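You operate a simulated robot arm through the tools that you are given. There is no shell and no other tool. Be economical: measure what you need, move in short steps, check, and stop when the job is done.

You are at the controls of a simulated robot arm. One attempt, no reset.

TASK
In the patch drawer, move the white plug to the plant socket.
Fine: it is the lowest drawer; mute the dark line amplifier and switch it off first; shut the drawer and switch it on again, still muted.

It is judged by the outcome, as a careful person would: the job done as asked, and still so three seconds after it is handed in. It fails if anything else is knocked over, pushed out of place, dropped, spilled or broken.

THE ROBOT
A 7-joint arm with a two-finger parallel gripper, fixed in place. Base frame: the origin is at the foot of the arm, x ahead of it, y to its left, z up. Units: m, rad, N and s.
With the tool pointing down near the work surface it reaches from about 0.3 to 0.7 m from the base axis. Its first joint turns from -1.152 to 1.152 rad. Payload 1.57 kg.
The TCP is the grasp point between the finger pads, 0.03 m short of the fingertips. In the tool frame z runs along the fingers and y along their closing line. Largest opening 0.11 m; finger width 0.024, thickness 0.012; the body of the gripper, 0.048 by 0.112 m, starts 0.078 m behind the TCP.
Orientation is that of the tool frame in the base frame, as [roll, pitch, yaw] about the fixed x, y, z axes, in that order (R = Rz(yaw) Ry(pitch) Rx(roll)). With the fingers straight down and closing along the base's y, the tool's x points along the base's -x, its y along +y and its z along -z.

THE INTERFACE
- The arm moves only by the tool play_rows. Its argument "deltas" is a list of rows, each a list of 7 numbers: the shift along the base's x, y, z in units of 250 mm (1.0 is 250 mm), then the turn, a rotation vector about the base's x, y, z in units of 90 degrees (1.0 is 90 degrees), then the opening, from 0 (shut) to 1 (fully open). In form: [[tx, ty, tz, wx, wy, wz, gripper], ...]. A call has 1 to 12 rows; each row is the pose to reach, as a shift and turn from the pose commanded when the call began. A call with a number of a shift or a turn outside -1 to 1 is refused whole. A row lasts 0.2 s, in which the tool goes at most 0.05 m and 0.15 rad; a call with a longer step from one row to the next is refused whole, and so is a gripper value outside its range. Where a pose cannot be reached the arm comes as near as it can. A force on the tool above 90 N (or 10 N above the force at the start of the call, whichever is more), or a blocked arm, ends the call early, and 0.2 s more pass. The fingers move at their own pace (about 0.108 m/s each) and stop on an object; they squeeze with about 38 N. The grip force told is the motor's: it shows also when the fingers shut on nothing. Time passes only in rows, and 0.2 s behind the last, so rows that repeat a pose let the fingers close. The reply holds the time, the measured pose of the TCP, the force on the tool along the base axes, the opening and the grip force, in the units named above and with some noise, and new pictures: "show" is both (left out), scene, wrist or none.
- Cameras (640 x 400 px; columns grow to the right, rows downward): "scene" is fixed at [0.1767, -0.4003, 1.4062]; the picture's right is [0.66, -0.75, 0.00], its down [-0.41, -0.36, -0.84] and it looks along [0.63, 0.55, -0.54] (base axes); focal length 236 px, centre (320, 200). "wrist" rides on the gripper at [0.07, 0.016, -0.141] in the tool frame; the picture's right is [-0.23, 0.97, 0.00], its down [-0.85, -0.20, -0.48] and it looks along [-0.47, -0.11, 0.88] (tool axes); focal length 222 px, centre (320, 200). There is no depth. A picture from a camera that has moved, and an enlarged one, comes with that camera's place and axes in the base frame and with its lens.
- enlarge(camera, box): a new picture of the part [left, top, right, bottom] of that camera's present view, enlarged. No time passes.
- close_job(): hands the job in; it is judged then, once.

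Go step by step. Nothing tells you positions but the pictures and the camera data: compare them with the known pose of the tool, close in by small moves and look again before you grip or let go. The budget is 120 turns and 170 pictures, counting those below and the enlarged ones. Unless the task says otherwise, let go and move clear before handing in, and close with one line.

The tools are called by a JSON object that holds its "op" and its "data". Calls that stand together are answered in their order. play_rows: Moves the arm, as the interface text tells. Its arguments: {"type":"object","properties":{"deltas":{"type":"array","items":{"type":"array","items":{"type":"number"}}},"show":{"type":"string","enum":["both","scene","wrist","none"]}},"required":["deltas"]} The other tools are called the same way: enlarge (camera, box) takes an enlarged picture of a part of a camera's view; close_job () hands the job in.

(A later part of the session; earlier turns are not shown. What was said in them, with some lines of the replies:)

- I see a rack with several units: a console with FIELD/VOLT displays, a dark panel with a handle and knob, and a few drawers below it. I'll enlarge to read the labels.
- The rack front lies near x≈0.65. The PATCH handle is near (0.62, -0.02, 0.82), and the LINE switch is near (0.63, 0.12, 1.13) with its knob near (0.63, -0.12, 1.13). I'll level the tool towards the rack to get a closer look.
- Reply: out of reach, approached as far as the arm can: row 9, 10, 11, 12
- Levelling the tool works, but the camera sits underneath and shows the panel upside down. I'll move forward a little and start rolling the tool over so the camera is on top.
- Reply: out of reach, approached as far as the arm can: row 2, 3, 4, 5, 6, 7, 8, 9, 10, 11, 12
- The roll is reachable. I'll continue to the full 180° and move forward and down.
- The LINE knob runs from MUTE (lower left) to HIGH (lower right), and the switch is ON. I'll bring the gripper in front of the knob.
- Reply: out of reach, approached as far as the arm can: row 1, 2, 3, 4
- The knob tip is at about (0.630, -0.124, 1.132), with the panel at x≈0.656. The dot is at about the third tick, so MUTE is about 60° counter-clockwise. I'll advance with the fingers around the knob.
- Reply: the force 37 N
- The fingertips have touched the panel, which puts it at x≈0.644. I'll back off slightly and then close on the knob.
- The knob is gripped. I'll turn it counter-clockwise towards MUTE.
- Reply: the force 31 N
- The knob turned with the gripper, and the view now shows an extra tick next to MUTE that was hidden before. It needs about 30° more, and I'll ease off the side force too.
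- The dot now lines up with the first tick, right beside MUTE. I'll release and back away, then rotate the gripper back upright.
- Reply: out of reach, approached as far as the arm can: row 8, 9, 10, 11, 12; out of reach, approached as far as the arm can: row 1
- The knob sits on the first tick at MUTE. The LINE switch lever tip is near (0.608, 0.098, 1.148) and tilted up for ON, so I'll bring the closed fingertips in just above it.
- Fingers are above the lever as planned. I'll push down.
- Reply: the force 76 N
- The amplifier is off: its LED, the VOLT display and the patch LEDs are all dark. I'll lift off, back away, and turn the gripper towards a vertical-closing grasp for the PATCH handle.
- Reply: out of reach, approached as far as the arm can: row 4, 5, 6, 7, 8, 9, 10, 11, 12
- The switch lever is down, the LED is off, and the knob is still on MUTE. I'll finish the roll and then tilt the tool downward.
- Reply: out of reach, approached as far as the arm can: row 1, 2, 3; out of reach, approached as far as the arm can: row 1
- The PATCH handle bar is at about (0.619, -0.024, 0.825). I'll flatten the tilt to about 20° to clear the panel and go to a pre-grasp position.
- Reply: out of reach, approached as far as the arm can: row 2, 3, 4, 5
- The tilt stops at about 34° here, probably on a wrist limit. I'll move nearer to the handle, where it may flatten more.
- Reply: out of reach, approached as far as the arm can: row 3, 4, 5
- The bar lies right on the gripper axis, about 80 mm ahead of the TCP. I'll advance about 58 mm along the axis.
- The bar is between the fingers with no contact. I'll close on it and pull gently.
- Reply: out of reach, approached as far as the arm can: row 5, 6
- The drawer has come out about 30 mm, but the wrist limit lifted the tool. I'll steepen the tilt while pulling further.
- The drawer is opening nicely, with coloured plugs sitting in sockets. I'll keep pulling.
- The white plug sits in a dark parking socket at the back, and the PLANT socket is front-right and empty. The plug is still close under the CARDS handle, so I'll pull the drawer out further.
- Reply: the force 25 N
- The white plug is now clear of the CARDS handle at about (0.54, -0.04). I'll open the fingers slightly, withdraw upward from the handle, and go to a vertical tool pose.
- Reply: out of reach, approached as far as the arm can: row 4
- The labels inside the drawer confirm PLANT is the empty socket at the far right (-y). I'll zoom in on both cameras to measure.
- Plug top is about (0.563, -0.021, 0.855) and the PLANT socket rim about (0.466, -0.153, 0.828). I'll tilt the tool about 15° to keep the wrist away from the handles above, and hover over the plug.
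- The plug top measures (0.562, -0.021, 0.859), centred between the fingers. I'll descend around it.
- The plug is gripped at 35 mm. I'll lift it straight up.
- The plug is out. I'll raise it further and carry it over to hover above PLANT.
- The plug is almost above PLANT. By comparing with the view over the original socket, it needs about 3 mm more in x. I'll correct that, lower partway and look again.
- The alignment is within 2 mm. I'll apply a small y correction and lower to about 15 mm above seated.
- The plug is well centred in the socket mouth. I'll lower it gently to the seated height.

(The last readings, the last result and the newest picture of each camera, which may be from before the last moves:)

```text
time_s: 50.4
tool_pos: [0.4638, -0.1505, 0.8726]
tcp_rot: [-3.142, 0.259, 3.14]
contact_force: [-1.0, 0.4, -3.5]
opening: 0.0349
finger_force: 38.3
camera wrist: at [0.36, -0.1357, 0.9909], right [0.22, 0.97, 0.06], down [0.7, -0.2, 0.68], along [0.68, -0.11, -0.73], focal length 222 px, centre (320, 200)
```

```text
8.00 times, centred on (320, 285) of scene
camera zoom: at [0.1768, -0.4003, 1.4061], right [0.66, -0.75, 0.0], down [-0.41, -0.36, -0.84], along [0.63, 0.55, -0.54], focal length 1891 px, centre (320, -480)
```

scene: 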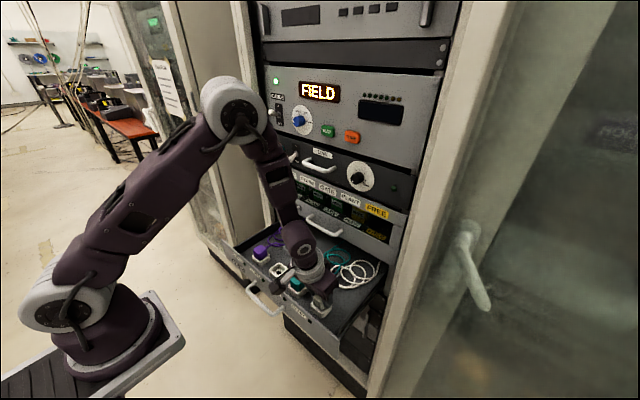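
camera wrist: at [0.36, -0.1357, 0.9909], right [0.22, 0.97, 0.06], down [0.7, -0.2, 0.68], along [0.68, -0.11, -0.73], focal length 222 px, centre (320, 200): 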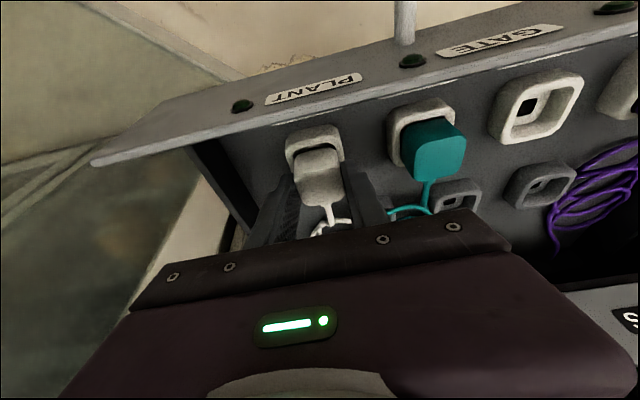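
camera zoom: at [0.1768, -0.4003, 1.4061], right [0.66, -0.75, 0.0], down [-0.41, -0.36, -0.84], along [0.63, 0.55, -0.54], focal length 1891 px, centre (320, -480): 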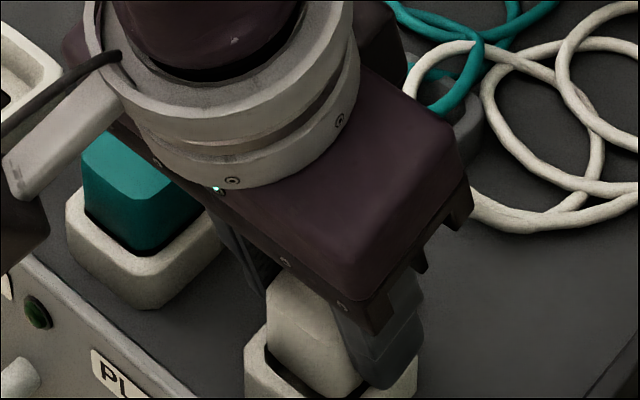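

The plug is in the socket with a slightly larger gap on the front side. I'll shift it 2 mm towards the front and press down gently to seat it.

{"op": "play_rows", "data": {"deltas": [[-0.008, 0, 0, 0, 0, 0, 0.2], [-0.008, 0, -0.01, 0, 0, 0, 0.2], [-0.008, 0, -0.02, 0, 0, 0, 0.2], [-0.008, 0, -0.02, 0, 0, 0, 0.2]], "show": "wrist"}}

{"op": "enlarge", "data": {"camera": "wrist", "box": [256, 100, 384, 180]}}

```text
time_s: 51.4
tool_pos: [0.4626, -0.1519, 0.8705]
tcp_rot: [-3.139, 0.265, 3.14]
contact_force: [1.2, 3.3, 33.3]
opening: 0.0353
finger_force: 37.7
camera wrist: at [0.3584, -0.1359, 0.9868], right [0.22, 0.97, 0.06], down [0.7, -0.2, 0.69], along [0.68, -0.11, -0.72], focal length 222 px, centre (320, 200)
```

wrist: 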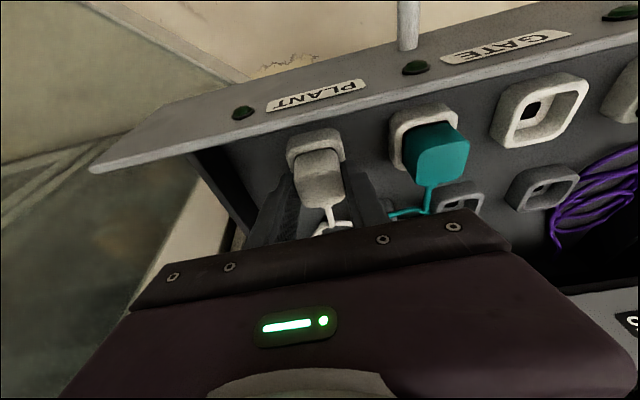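

```text
5.00 times, centred on (320, 140) of wrist
camera zoom: at [0.3584, -0.1359, 0.9868], right [0.22, 0.97, 0.06], down [0.7, -0.2, 0.69], along [0.68, -0.11, -0.72], focal length 1111 px, centre (320, 500)
```

zoom: 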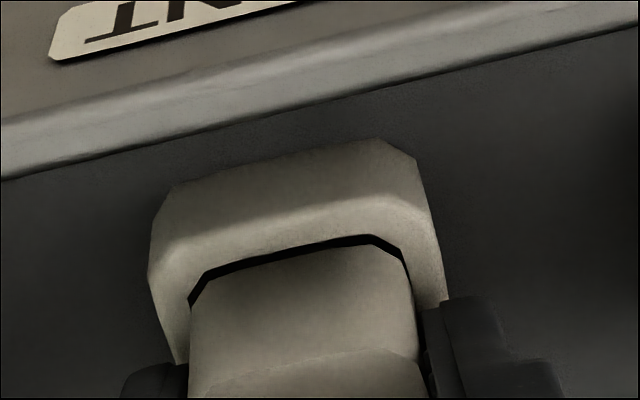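

The plug is now seated: the gap is even, and it presses firmly on the bottom at the same height as before. I'll release and rise.

{"op": "play_rows", "data": {"deltas": [[0, 0, 0.012, 0, 0, 0, 0.2], [0, 0, 0.012, 0, 0, 0, 0.35], [0, 0, 0.012, 0, 0, 0, 0.5], [0, 0, 0.012, 0, 0, 0, 0.5], [0, 0, 0.1, 0, 0, 0, 0.5], [0, 0, 0.25, 0, 0, 0, 0.5], [0, 0, 0.4, 0, 0, 0, 0.5]]}}

{"op": "enlarge", "data": {"camera": "wrist", "box": [200, 60, 440, 210]}}

{"op": "enlarge", "data": {"camera": "scene", "box": [260, 230, 388, 310]}}

```text
time_s: 53.0
tool_pos: [0.4637, -0.1516, 0.9678]
tcp_rot: [3.141, 0.262, 3.141]
contact_force: [-0.5, -0.2, 0.0]
opening: 0.0547
finger_force: 0.2
camera wrist: at [0.36, -0.1348, 1.0861], right [0.22, 0.97, 0.06], down [0.7, -0.2, 0.68], along [0.68, -0.11, -0.73], focal length 222 px, centre (320, 200)
```

scene: 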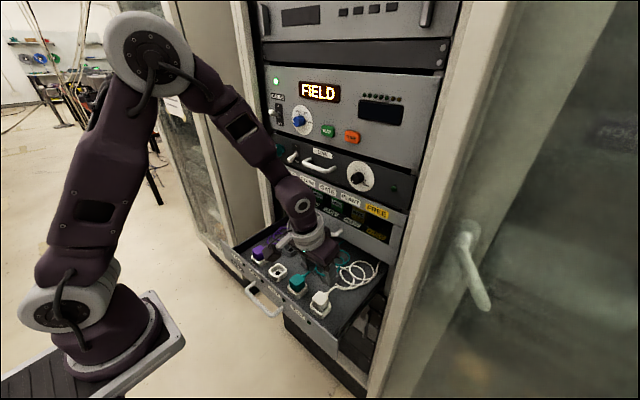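
wrist: 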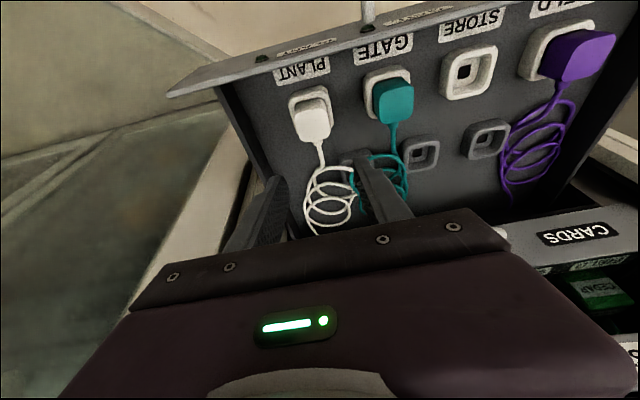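

```text
2.67 times, centred on (320, 135) of wrist
camera zoom: at [0.36, -0.1348, 1.0861], right [0.22, 0.97, 0.06], down [0.7, -0.2, 0.68], along [0.68, -0.11, -0.73], focal length 592 px, centre (320, 373)
```

zoom: 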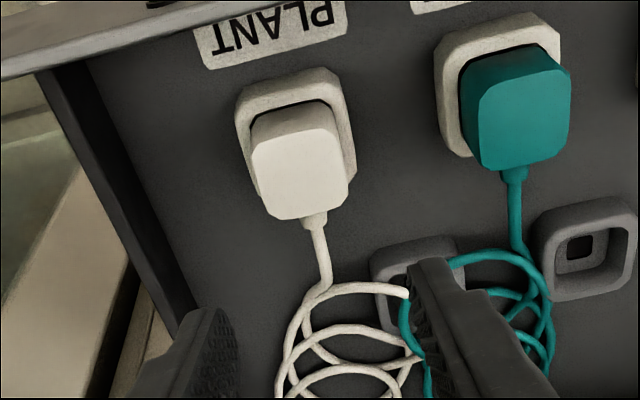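

```text
5.00 times, centred on (324, 270) of scene
camera zoom: at [0.1767, -0.4003, 1.4062], right [0.66, -0.75, 0.0], down [-0.41, -0.36, -0.84], along [0.63, 0.55, -0.54], focal length 1182 px, centre (300, -150)
```

zoom: 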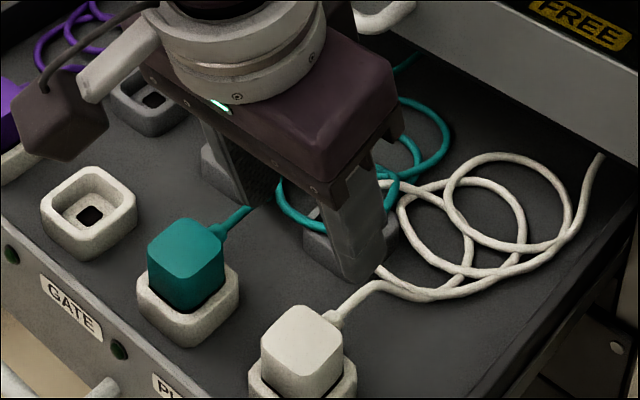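

The white plug is seated in PLANT, level with its neighbours. Next is closing the drawer, so I'll shut the fingers and move around to just in front of the handle.

{"op": "play_rows", "data": {"deltas": [[-0.1, 0.09, 0.05, 0, 0.03, 0, 0.3], [-0.2, 0.19, 0.05, 0, 0.07, 0, 0.1], [-0.3, 0.29, 0.05, 0, 0.1, 0, 0], [-0.4, 0.38, 0.05, 0, 0.14, 0, 0], [-0.5, 0.47, 0.05, 0, 0.167, 0, 0], [-0.57, 0.51, 0.03, 0, 0.167, 0, 0], [-0.57, 0.51, 0.03, 0, 0.167, 0, 0]]}}

```text
time_s: 54.6
tool_pos: [0.319, -0.024, 0.9734]
tcp_rot: [-3.14, -0.001, 3.14]
contact_force: [-0.4, 0.6, -0.2]
opening: 0.0
finger_force: 20.7
camera wrist: at [0.2494, -0.0084, 1.1157], right [0.23, 0.97, 0.0], down [0.85, -0.2, 0.48], along [0.47, -0.11, -0.88], focal length 222 px, centre (320, 200)
```

scene: 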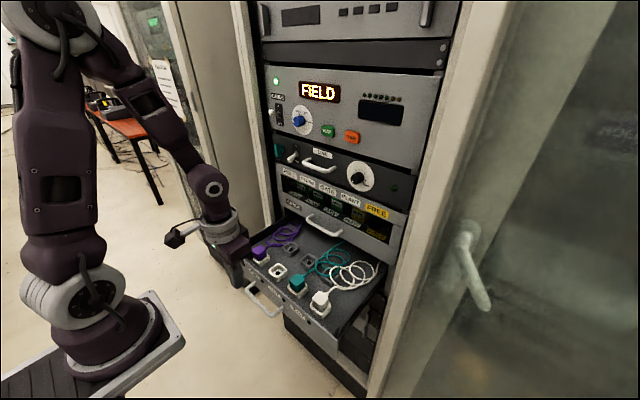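
wrist: 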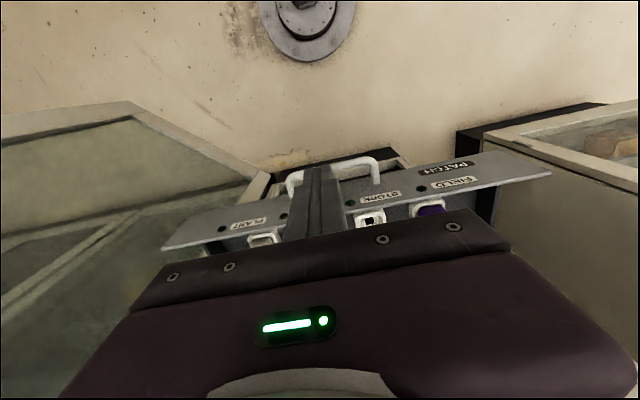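

{"op": "play_rows", "data": {"deltas": [[-0.01, 0, -0.15, 0, 0, 0, 0], [-0.01, 0, -0.3, 0, 0, 0, 0], [-0.01, 0, -0.42, 0, 0, 0, 0], [-0.01, 0, -0.51, 0, 0, 0, 0], [-0.01, 0, -0.51, 0, 0, 0, 0]]}}

{"op": "enlarge", "data": {"camera": "scene", "box": [200, 230, 360, 330]}}

```text
time_s: 55.8
tool_pos: [0.3162, -0.0246, 0.848]
tcp_rot: [3.142, 0.001, 3.138]
contact_force: [0.1, 1.1, 0.6]
opening: 0.0
finger_force: 20.9
camera wrist: at [0.2466, -0.0085, 0.9895], right [0.23, 0.97, 0.0], down [0.85, -0.2, 0.48], along [0.47, -0.11, -0.88], focal length 222 px, centre (320, 200)
```

scene: 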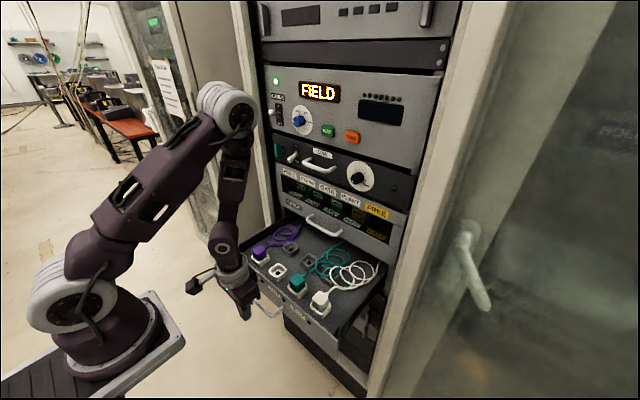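
wrist: 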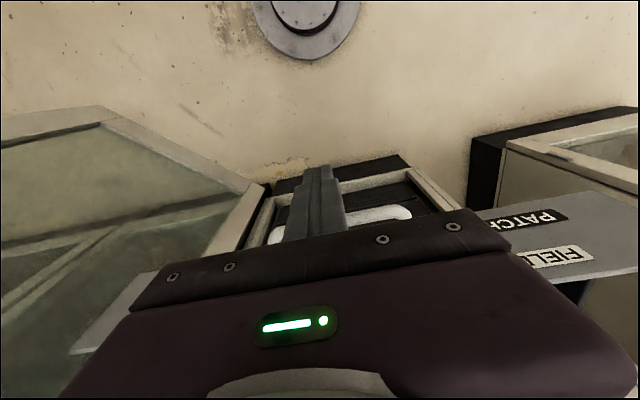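

```text
4.00 times, centred on (280, 280) of scene
camera zoom: at [0.1767, -0.4003, 1.4062], right [0.66, -0.75, 0.0], down [-0.41, -0.36, -0.84], along [0.63, 0.55, -0.54], focal length 945 px, centre (480, -120)
```

zoom: 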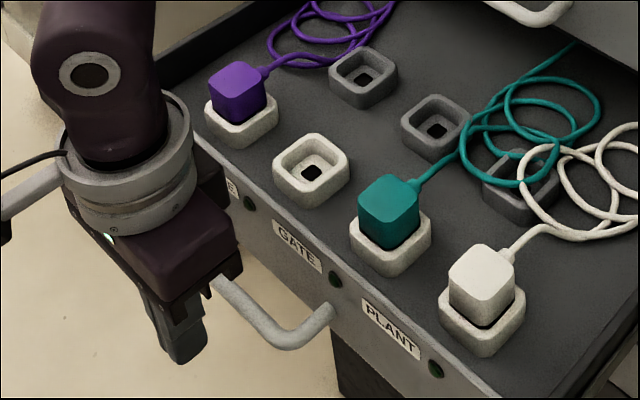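

The closed fingers are in front of the bar. I'll push the drawer in and tilt back gradually to clear the CARDS handle.

{"op": "play_rows", "data": {"deltas": [[0.06, 0, 0, 0, 0, 0, 0], [0.12, 0, 0, 0, 0, 0, 0], [0.2, 0, 0, 0, 0, 0, 0], [0.28, 0, 0, 0, -0.03, 0, 0], [0.36, 0, 0, 0, -0.06, 0, 0], [0.44, 0, 0, 0, -0.09, 0, 0], [0.52, 0, -0.005, 0, -0.12, 0, 0], [0.6, 0, -0.01, 0, -0.15, 0, 0]]}}

{"op": "enlarge", "data": {"camera": "scene", "box": [220, 200, 380, 300]}}

```text
time_s: 57.6
tool_pos: [0.4674, -0.0253, 0.8445]
tcp_rot: [3.141, 0.236, 3.14]
contact_force: [0.1, 0.1, 0.1]
opening: 0.0
finger_force: 21.5
camera wrist: at [0.3674, -0.0087, 0.9655], right [0.22, 0.97, 0.05], down [0.72, -0.2, 0.67], along [0.66, -0.11, -0.74], focal length 222 px, centre (320, 200)
```

scene: 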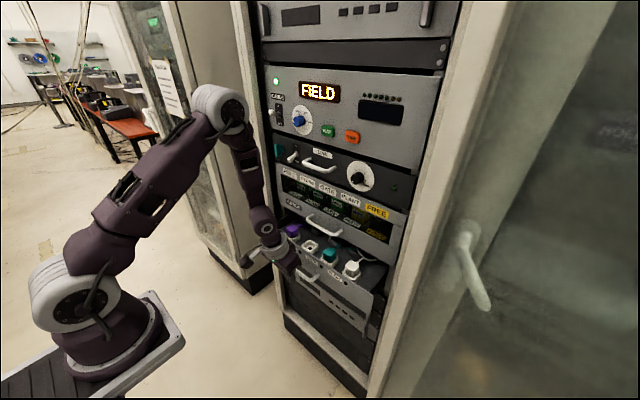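
wrist: 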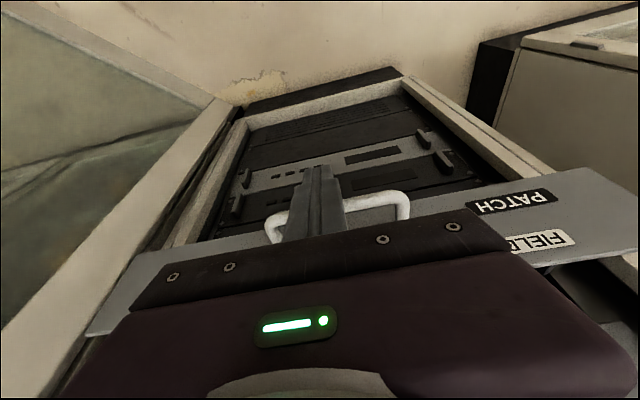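

```text
4.00 times, centred on (300, 250) of scene
camera zoom: at [0.1767, -0.4003, 1.4062], right [0.66, -0.75, 0.0], down [-0.41, -0.36, -0.84], along [0.63, 0.55, -0.54], focal length 945 px, centre (400, 0)
```

zoom: 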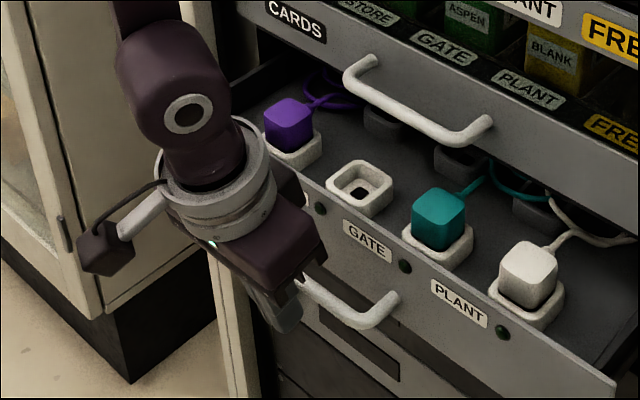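

The plugs and cables are riding along fine. I'll push the rest of the way, slowing at the end.

{"op": "play_rows", "data": {"deltas": [[0.06, 0, -0.005, 0, -0.03, 0, 0], [0.12, 0, -0.01, 0, -0.06, 0, 0], [0.18, 0, -0.015, 0, -0.09, 0, 0], [0.24, 0, -0.02, 0, -0.12, 0, 0], [0.3, 0, -0.03, 0, -0.15, 0, 0], [0.36, 0, -0.04, 0, -0.16, 0, 0], [0.41, 0, -0.045, 0, -0.16, 0, 0], [0.45, 0, -0.048, 0, -0.16, 0, 0], [0.48, 0, -0.048, 0, -0.16, 0, 0], [0.5, 0, -0.048, 0, -0.16, 0, 0]]}}

{"op": "enlarge", "data": {"camera": "scene", "box": [260, 185, 420, 285]}}

```text
time_s: 59.8
tool_pos: [0.5869, -0.0233, 0.831]
tcp_rot: [3.14, 0.473, 3.14]
contact_force: [-30.1, 0.6, -3.5]
opening: 0.0
finger_force: 21.7
camera wrist: at [0.4612, -0.0082, 0.9247], right [0.2, 0.97, 0.11], down [0.54, -0.2, 0.82], along [0.82, -0.11, -0.57], focal length 222 px, centre (320, 200)
```

scene: 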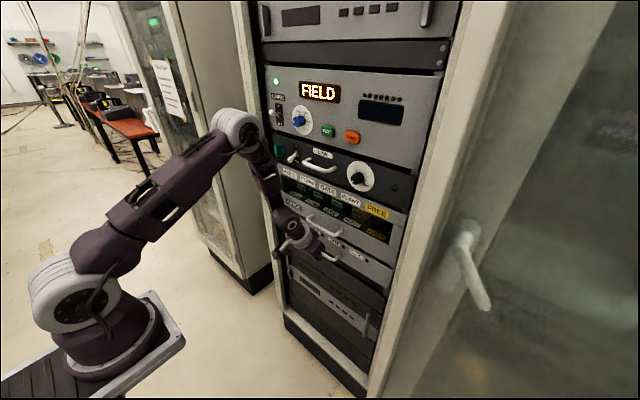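
wrist: 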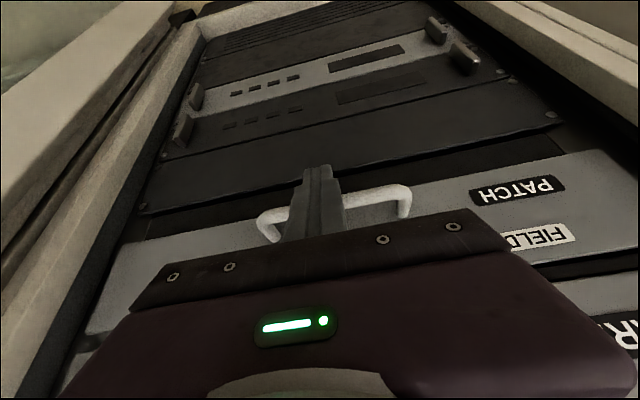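

```text
4.00 times, centred on (340, 235) of scene
camera zoom: at [0.176, -0.4003, 1.4062], right [0.66, -0.75, 0.0], down [-0.41, -0.36, -0.84], along [0.63, 0.55, -0.54], focal length 945 px, centre (240, 60)
```

zoom: 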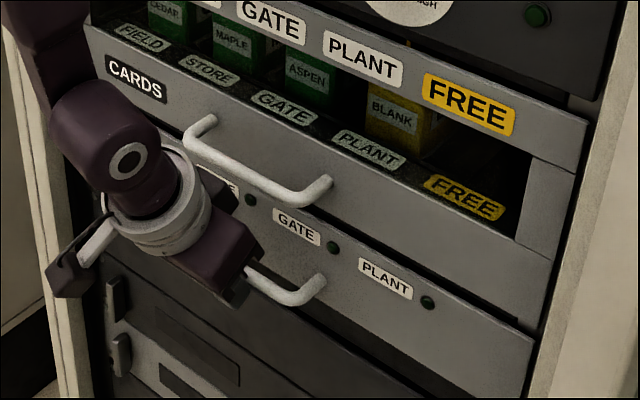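

The drawer has reached its stop and its LED and label positions match the original closed view. I'll back off, rise, and level the tool towards the LINE switch.

{"op": "play_rows", "data": {"deltas": [[-0.1, 0, 0, 0, 0, 0, 0], [-0.25, 0, 0, 0, 0, 0, 0], [-0.35, 0.05, 0.13, 0, -0.05, 0, 0], [-0.35, 0.1, 0.28, 0, -0.12, 0, 0], [-0.35, 0.15, 0.43, 0, -0.2, 0, 0], [-0.35, 0.2, 0.57, 0, -0.28, 0, 0], [-0.35, 0.28, 0.7, 0, -0.36, 0, 0], [-0.35, 0.36, 0.82, 0, -0.44, 0, 0], [-0.35, 0.44, 0.92, 0, -0.52, 0, 0], [-0.35, 0.48, 0.98, 0, -0.6, 0, 0], [-0.35, 0.48, 0.98, 0, -0.68, 0, 0], [-0.35, 0.48, 0.98, 0, -0.7, 0, 0]]}}

{"op": "enlarge", "data": {"camera": "scene", "box": [240, 120, 400, 220]}}

{"op": "enlarge", "data": {"camera": "scene", "box": [260, 185, 420, 285]}}

```text
time_s: 62.4
tool_pos: [0.5156, 0.1067, 1.0743]
tcp_rot: [0.147, 1.56, 0.145]
contact_force: [0.6, -0.4, -1.6]
opening: 0.0003
finger_force: 21.1
out of reach, approached as far as the arm can: row 7, 8, 9, 10, 11, 12
camera wrist: at [0.3745, 0.1233, 1.002], right [0.0, 0.97, 0.23], down [-0.49, -0.2, 0.85], along [0.87, -0.11, 0.48], focal length 222 px, centre (320, 200)
```

scene: 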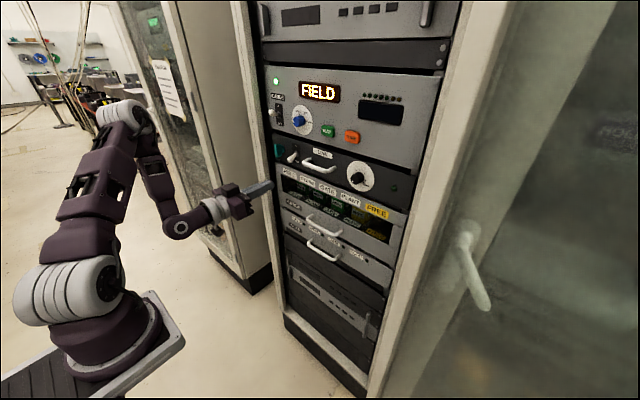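
wrist: 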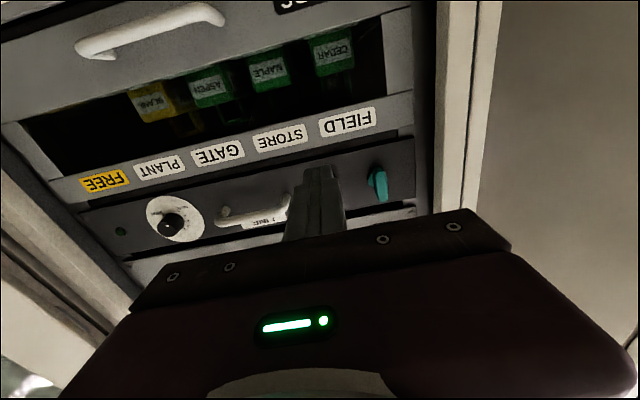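

```text
4.00 times, centred on (320, 170) of scene
camera zoom: at [0.1766, -0.4003, 1.4062], right [0.66, -0.75, 0.0], down [-0.41, -0.36, -0.84], along [0.63, 0.55, -0.54], focal length 945 px, centre (320, 320)
```

zoom: 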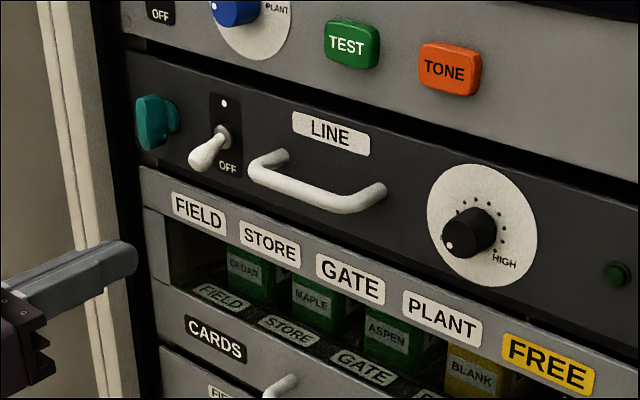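

```text
4.00 times, centred on (340, 235) of scene
camera zoom: at [0.1766, -0.4003, 1.4062], right [0.66, -0.75, 0.0], down [-0.41, -0.36, -0.84], along [0.63, 0.55, -0.54], focal length 945 px, centre (240, 60)
```

zoom: 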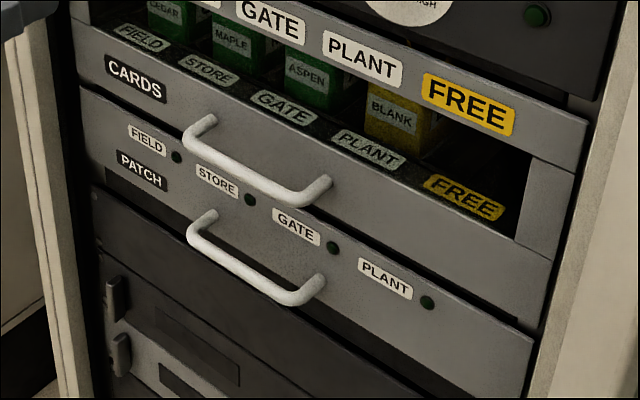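

The drawer is shut exactly as before, the knob is still at MUTE, and the switch is OFF. I'll bring the fingertips under the lever tip, which is near (0.606, 0.098, 1.125).

{"op": "play_rows", "data": {"deltas": [[0.1, -0.033, 0, 0, 0, 0, 0], [0.2, -0.033, 0, 0, 0, 0, 0], [0.31, -0.033, 0, 0, 0, 0, 0], [0.31, -0.033, 0, 0, 0, 0, 0]], "show": "scene"}}

{"op": "enlarge", "data": {"camera": "scene", "box": [240, 120, 368, 200]}}

```text
time_s: 63.4
tool_pos: [0.5926, 0.0979, 1.0742]
tcp_rot: [0.034, 1.556, 0.033]
contact_force: [0.1, 0.5, 0.4]
opening: 0.0
finger_force: 21.8
```

scene: 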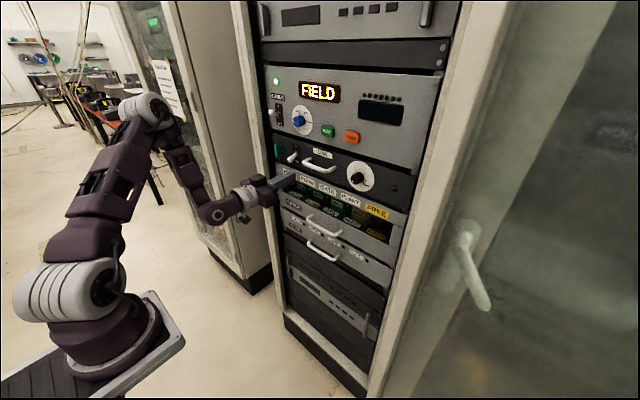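

```text
5.00 times, centred on (304, 160) of scene
camera zoom: at [0.1767, -0.4003, 1.4062], right [0.66, -0.75, 0.0], down [-0.41, -0.36, -0.84], along [0.63, 0.55, -0.54], focal length 1182 px, centre (400, 400)
```

zoom: 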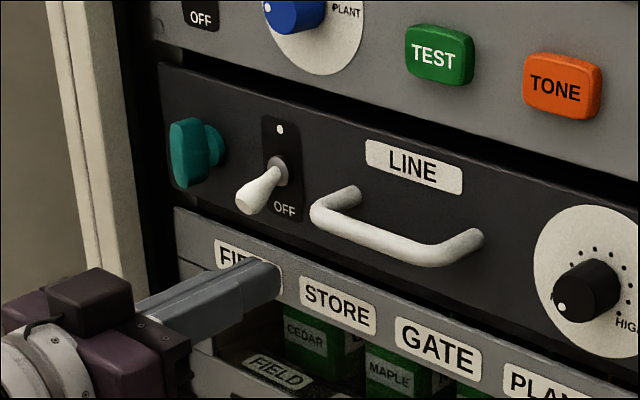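

The fingers are directly below the lever. I'll push up.

{"op": "play_rows", "data": {"deltas": [[0, 0, 0.06, 0, 0, 0, 0], [0, 0, 0.12, 0, 0, 0, 0], [0, 0, 0.18, 0, 0, 0, 0], [0, 0, 0.22, 0, 0, 0, 0], [0, 0, 0.25, 0, 0, 0, 0]]}}

{"op": "enlarge", "data": {"camera": "scene", "box": [240, 120, 400, 220]}}

```text
time_s: 64.6
tool_pos: [0.5917, 0.0974, 1.128]
tcp_rot: [-2.792, 1.556, -2.789]
contact_force: [-2.4, -2.8, -64.5]
opening: 0.0
finger_force: 20.9
camera wrist: at [0.4493, 0.112, 1.0597], right [0.0, 0.97, 0.22], down [-0.47, -0.19, 0.86], along [0.88, -0.11, 0.45], focal length 222 px, centre (320, 200)
```

scene: 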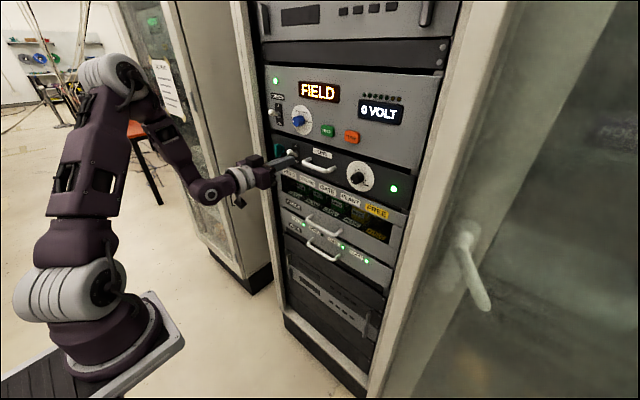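
wrist: 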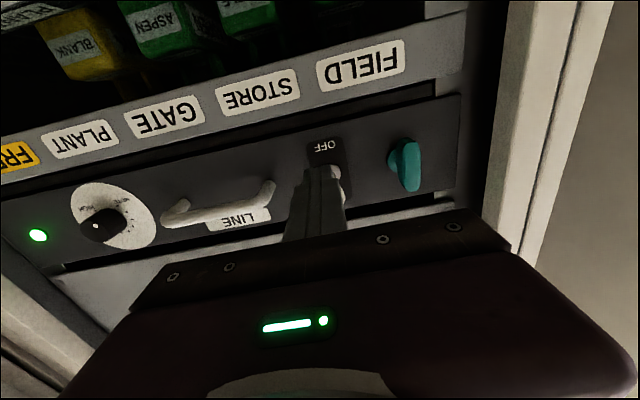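

```text
4.00 times, centred on (320, 170) of scene
camera zoom: at [0.1779, -0.4002, 1.406], right [0.66, -0.75, 0.0], down [-0.41, -0.36, -0.84], along [0.63, 0.55, -0.54], focal length 945 px, centre (320, 320)
```

zoom: 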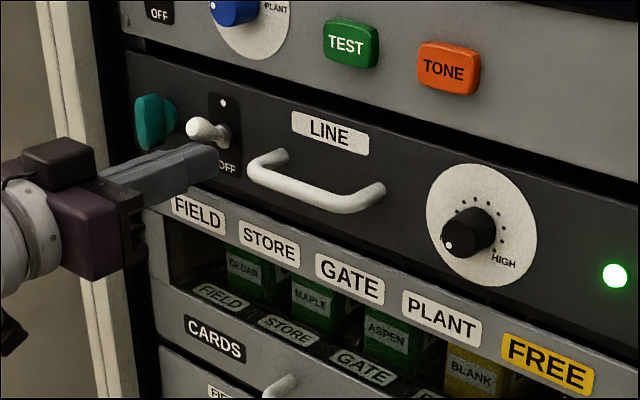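

The amplifier is on again, still muted, and the patch LEDs are lit, apparently including PLANT. I'll lower off the lever, back away and do a final check.

{"op": "play_rows", "data": {"deltas": [[0, 0, -0.08, 0, 0, 0, 0], [0, 0, -0.16, 0, 0, 0, 0], [-0.1, 0, -0.18, 0, 0, 0, 0], [-0.2, 0, -0.18, 0, 0, 0, 0], [-0.35, 0.05, -0.18, 0, 0, 0, 0], [-0.4, 0.1, -0.18, 0, 0, 0, 0], [-0.4, 0.1, -0.18, 0, 0, 0, 0]], "show": "scene"}}

{"op": "enlarge", "data": {"camera": "scene", "box": [240, 120, 400, 220]}}

{"op": "enlarge", "data": {"camera": "scene", "box": [260, 185, 420, 285]}}

```text
time_s: 66.2
tool_pos: [0.4981, 0.1291, 1.0942]
tcp_rot: [0.009, 1.555, 0.008]
contact_force: [-0.1, -0.3, -0.6]
opening: 0.0
finger_force: 21.3
out of reach, approached as far as the arm can: row 5, 6, 7
```

scene: 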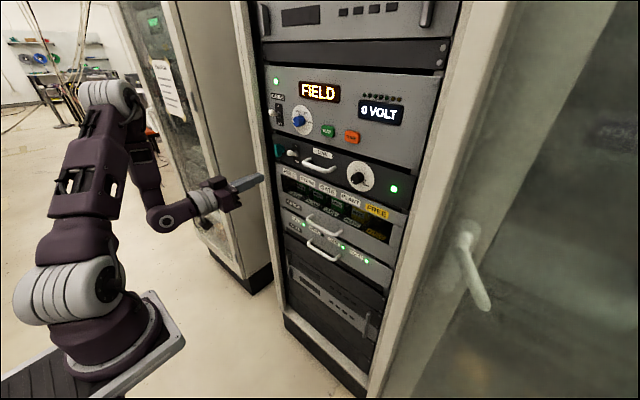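

```text
4.00 times, centred on (320, 170) of scene
camera zoom: at [0.1767, -0.4003, 1.4062], right [0.66, -0.75, 0.0], down [-0.41, -0.36, -0.84], along [0.63, 0.55, -0.54], focal length 945 px, centre (320, 320)
```

zoom: 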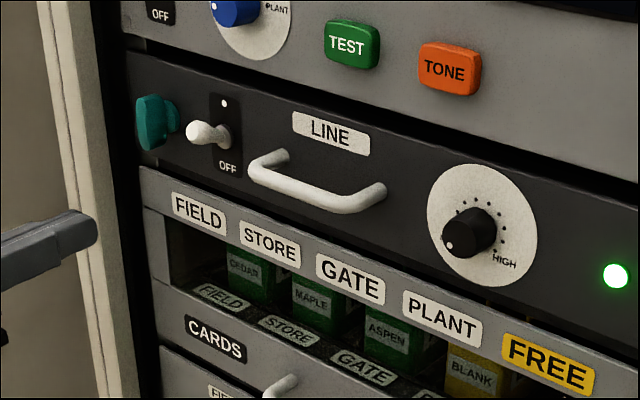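

```text
4.00 times, centred on (340, 235) of scene
camera zoom: at [0.1767, -0.4003, 1.4062], right [0.66, -0.75, 0.0], down [-0.41, -0.36, -0.84], along [0.63, 0.55, -0.54], focal length 945 px, centre (240, 60)
```

zoom: 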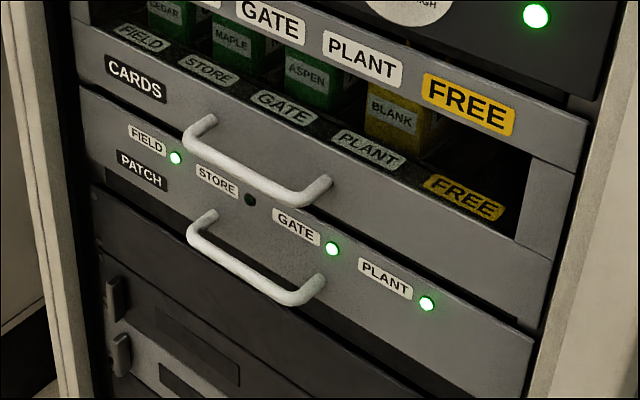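

The FIELD, GATE and PLANT lights are on, the drawer is shut, and the amplifier is on with its knob at MUTE. The arm is clear, so I'm handing in.

{"op": "close_job", "data": {}}

```text
The job is handed in.
```

The white plug is now in the PLANT socket, the patch drawer is shut, and the line amplifier is on again and still muted.
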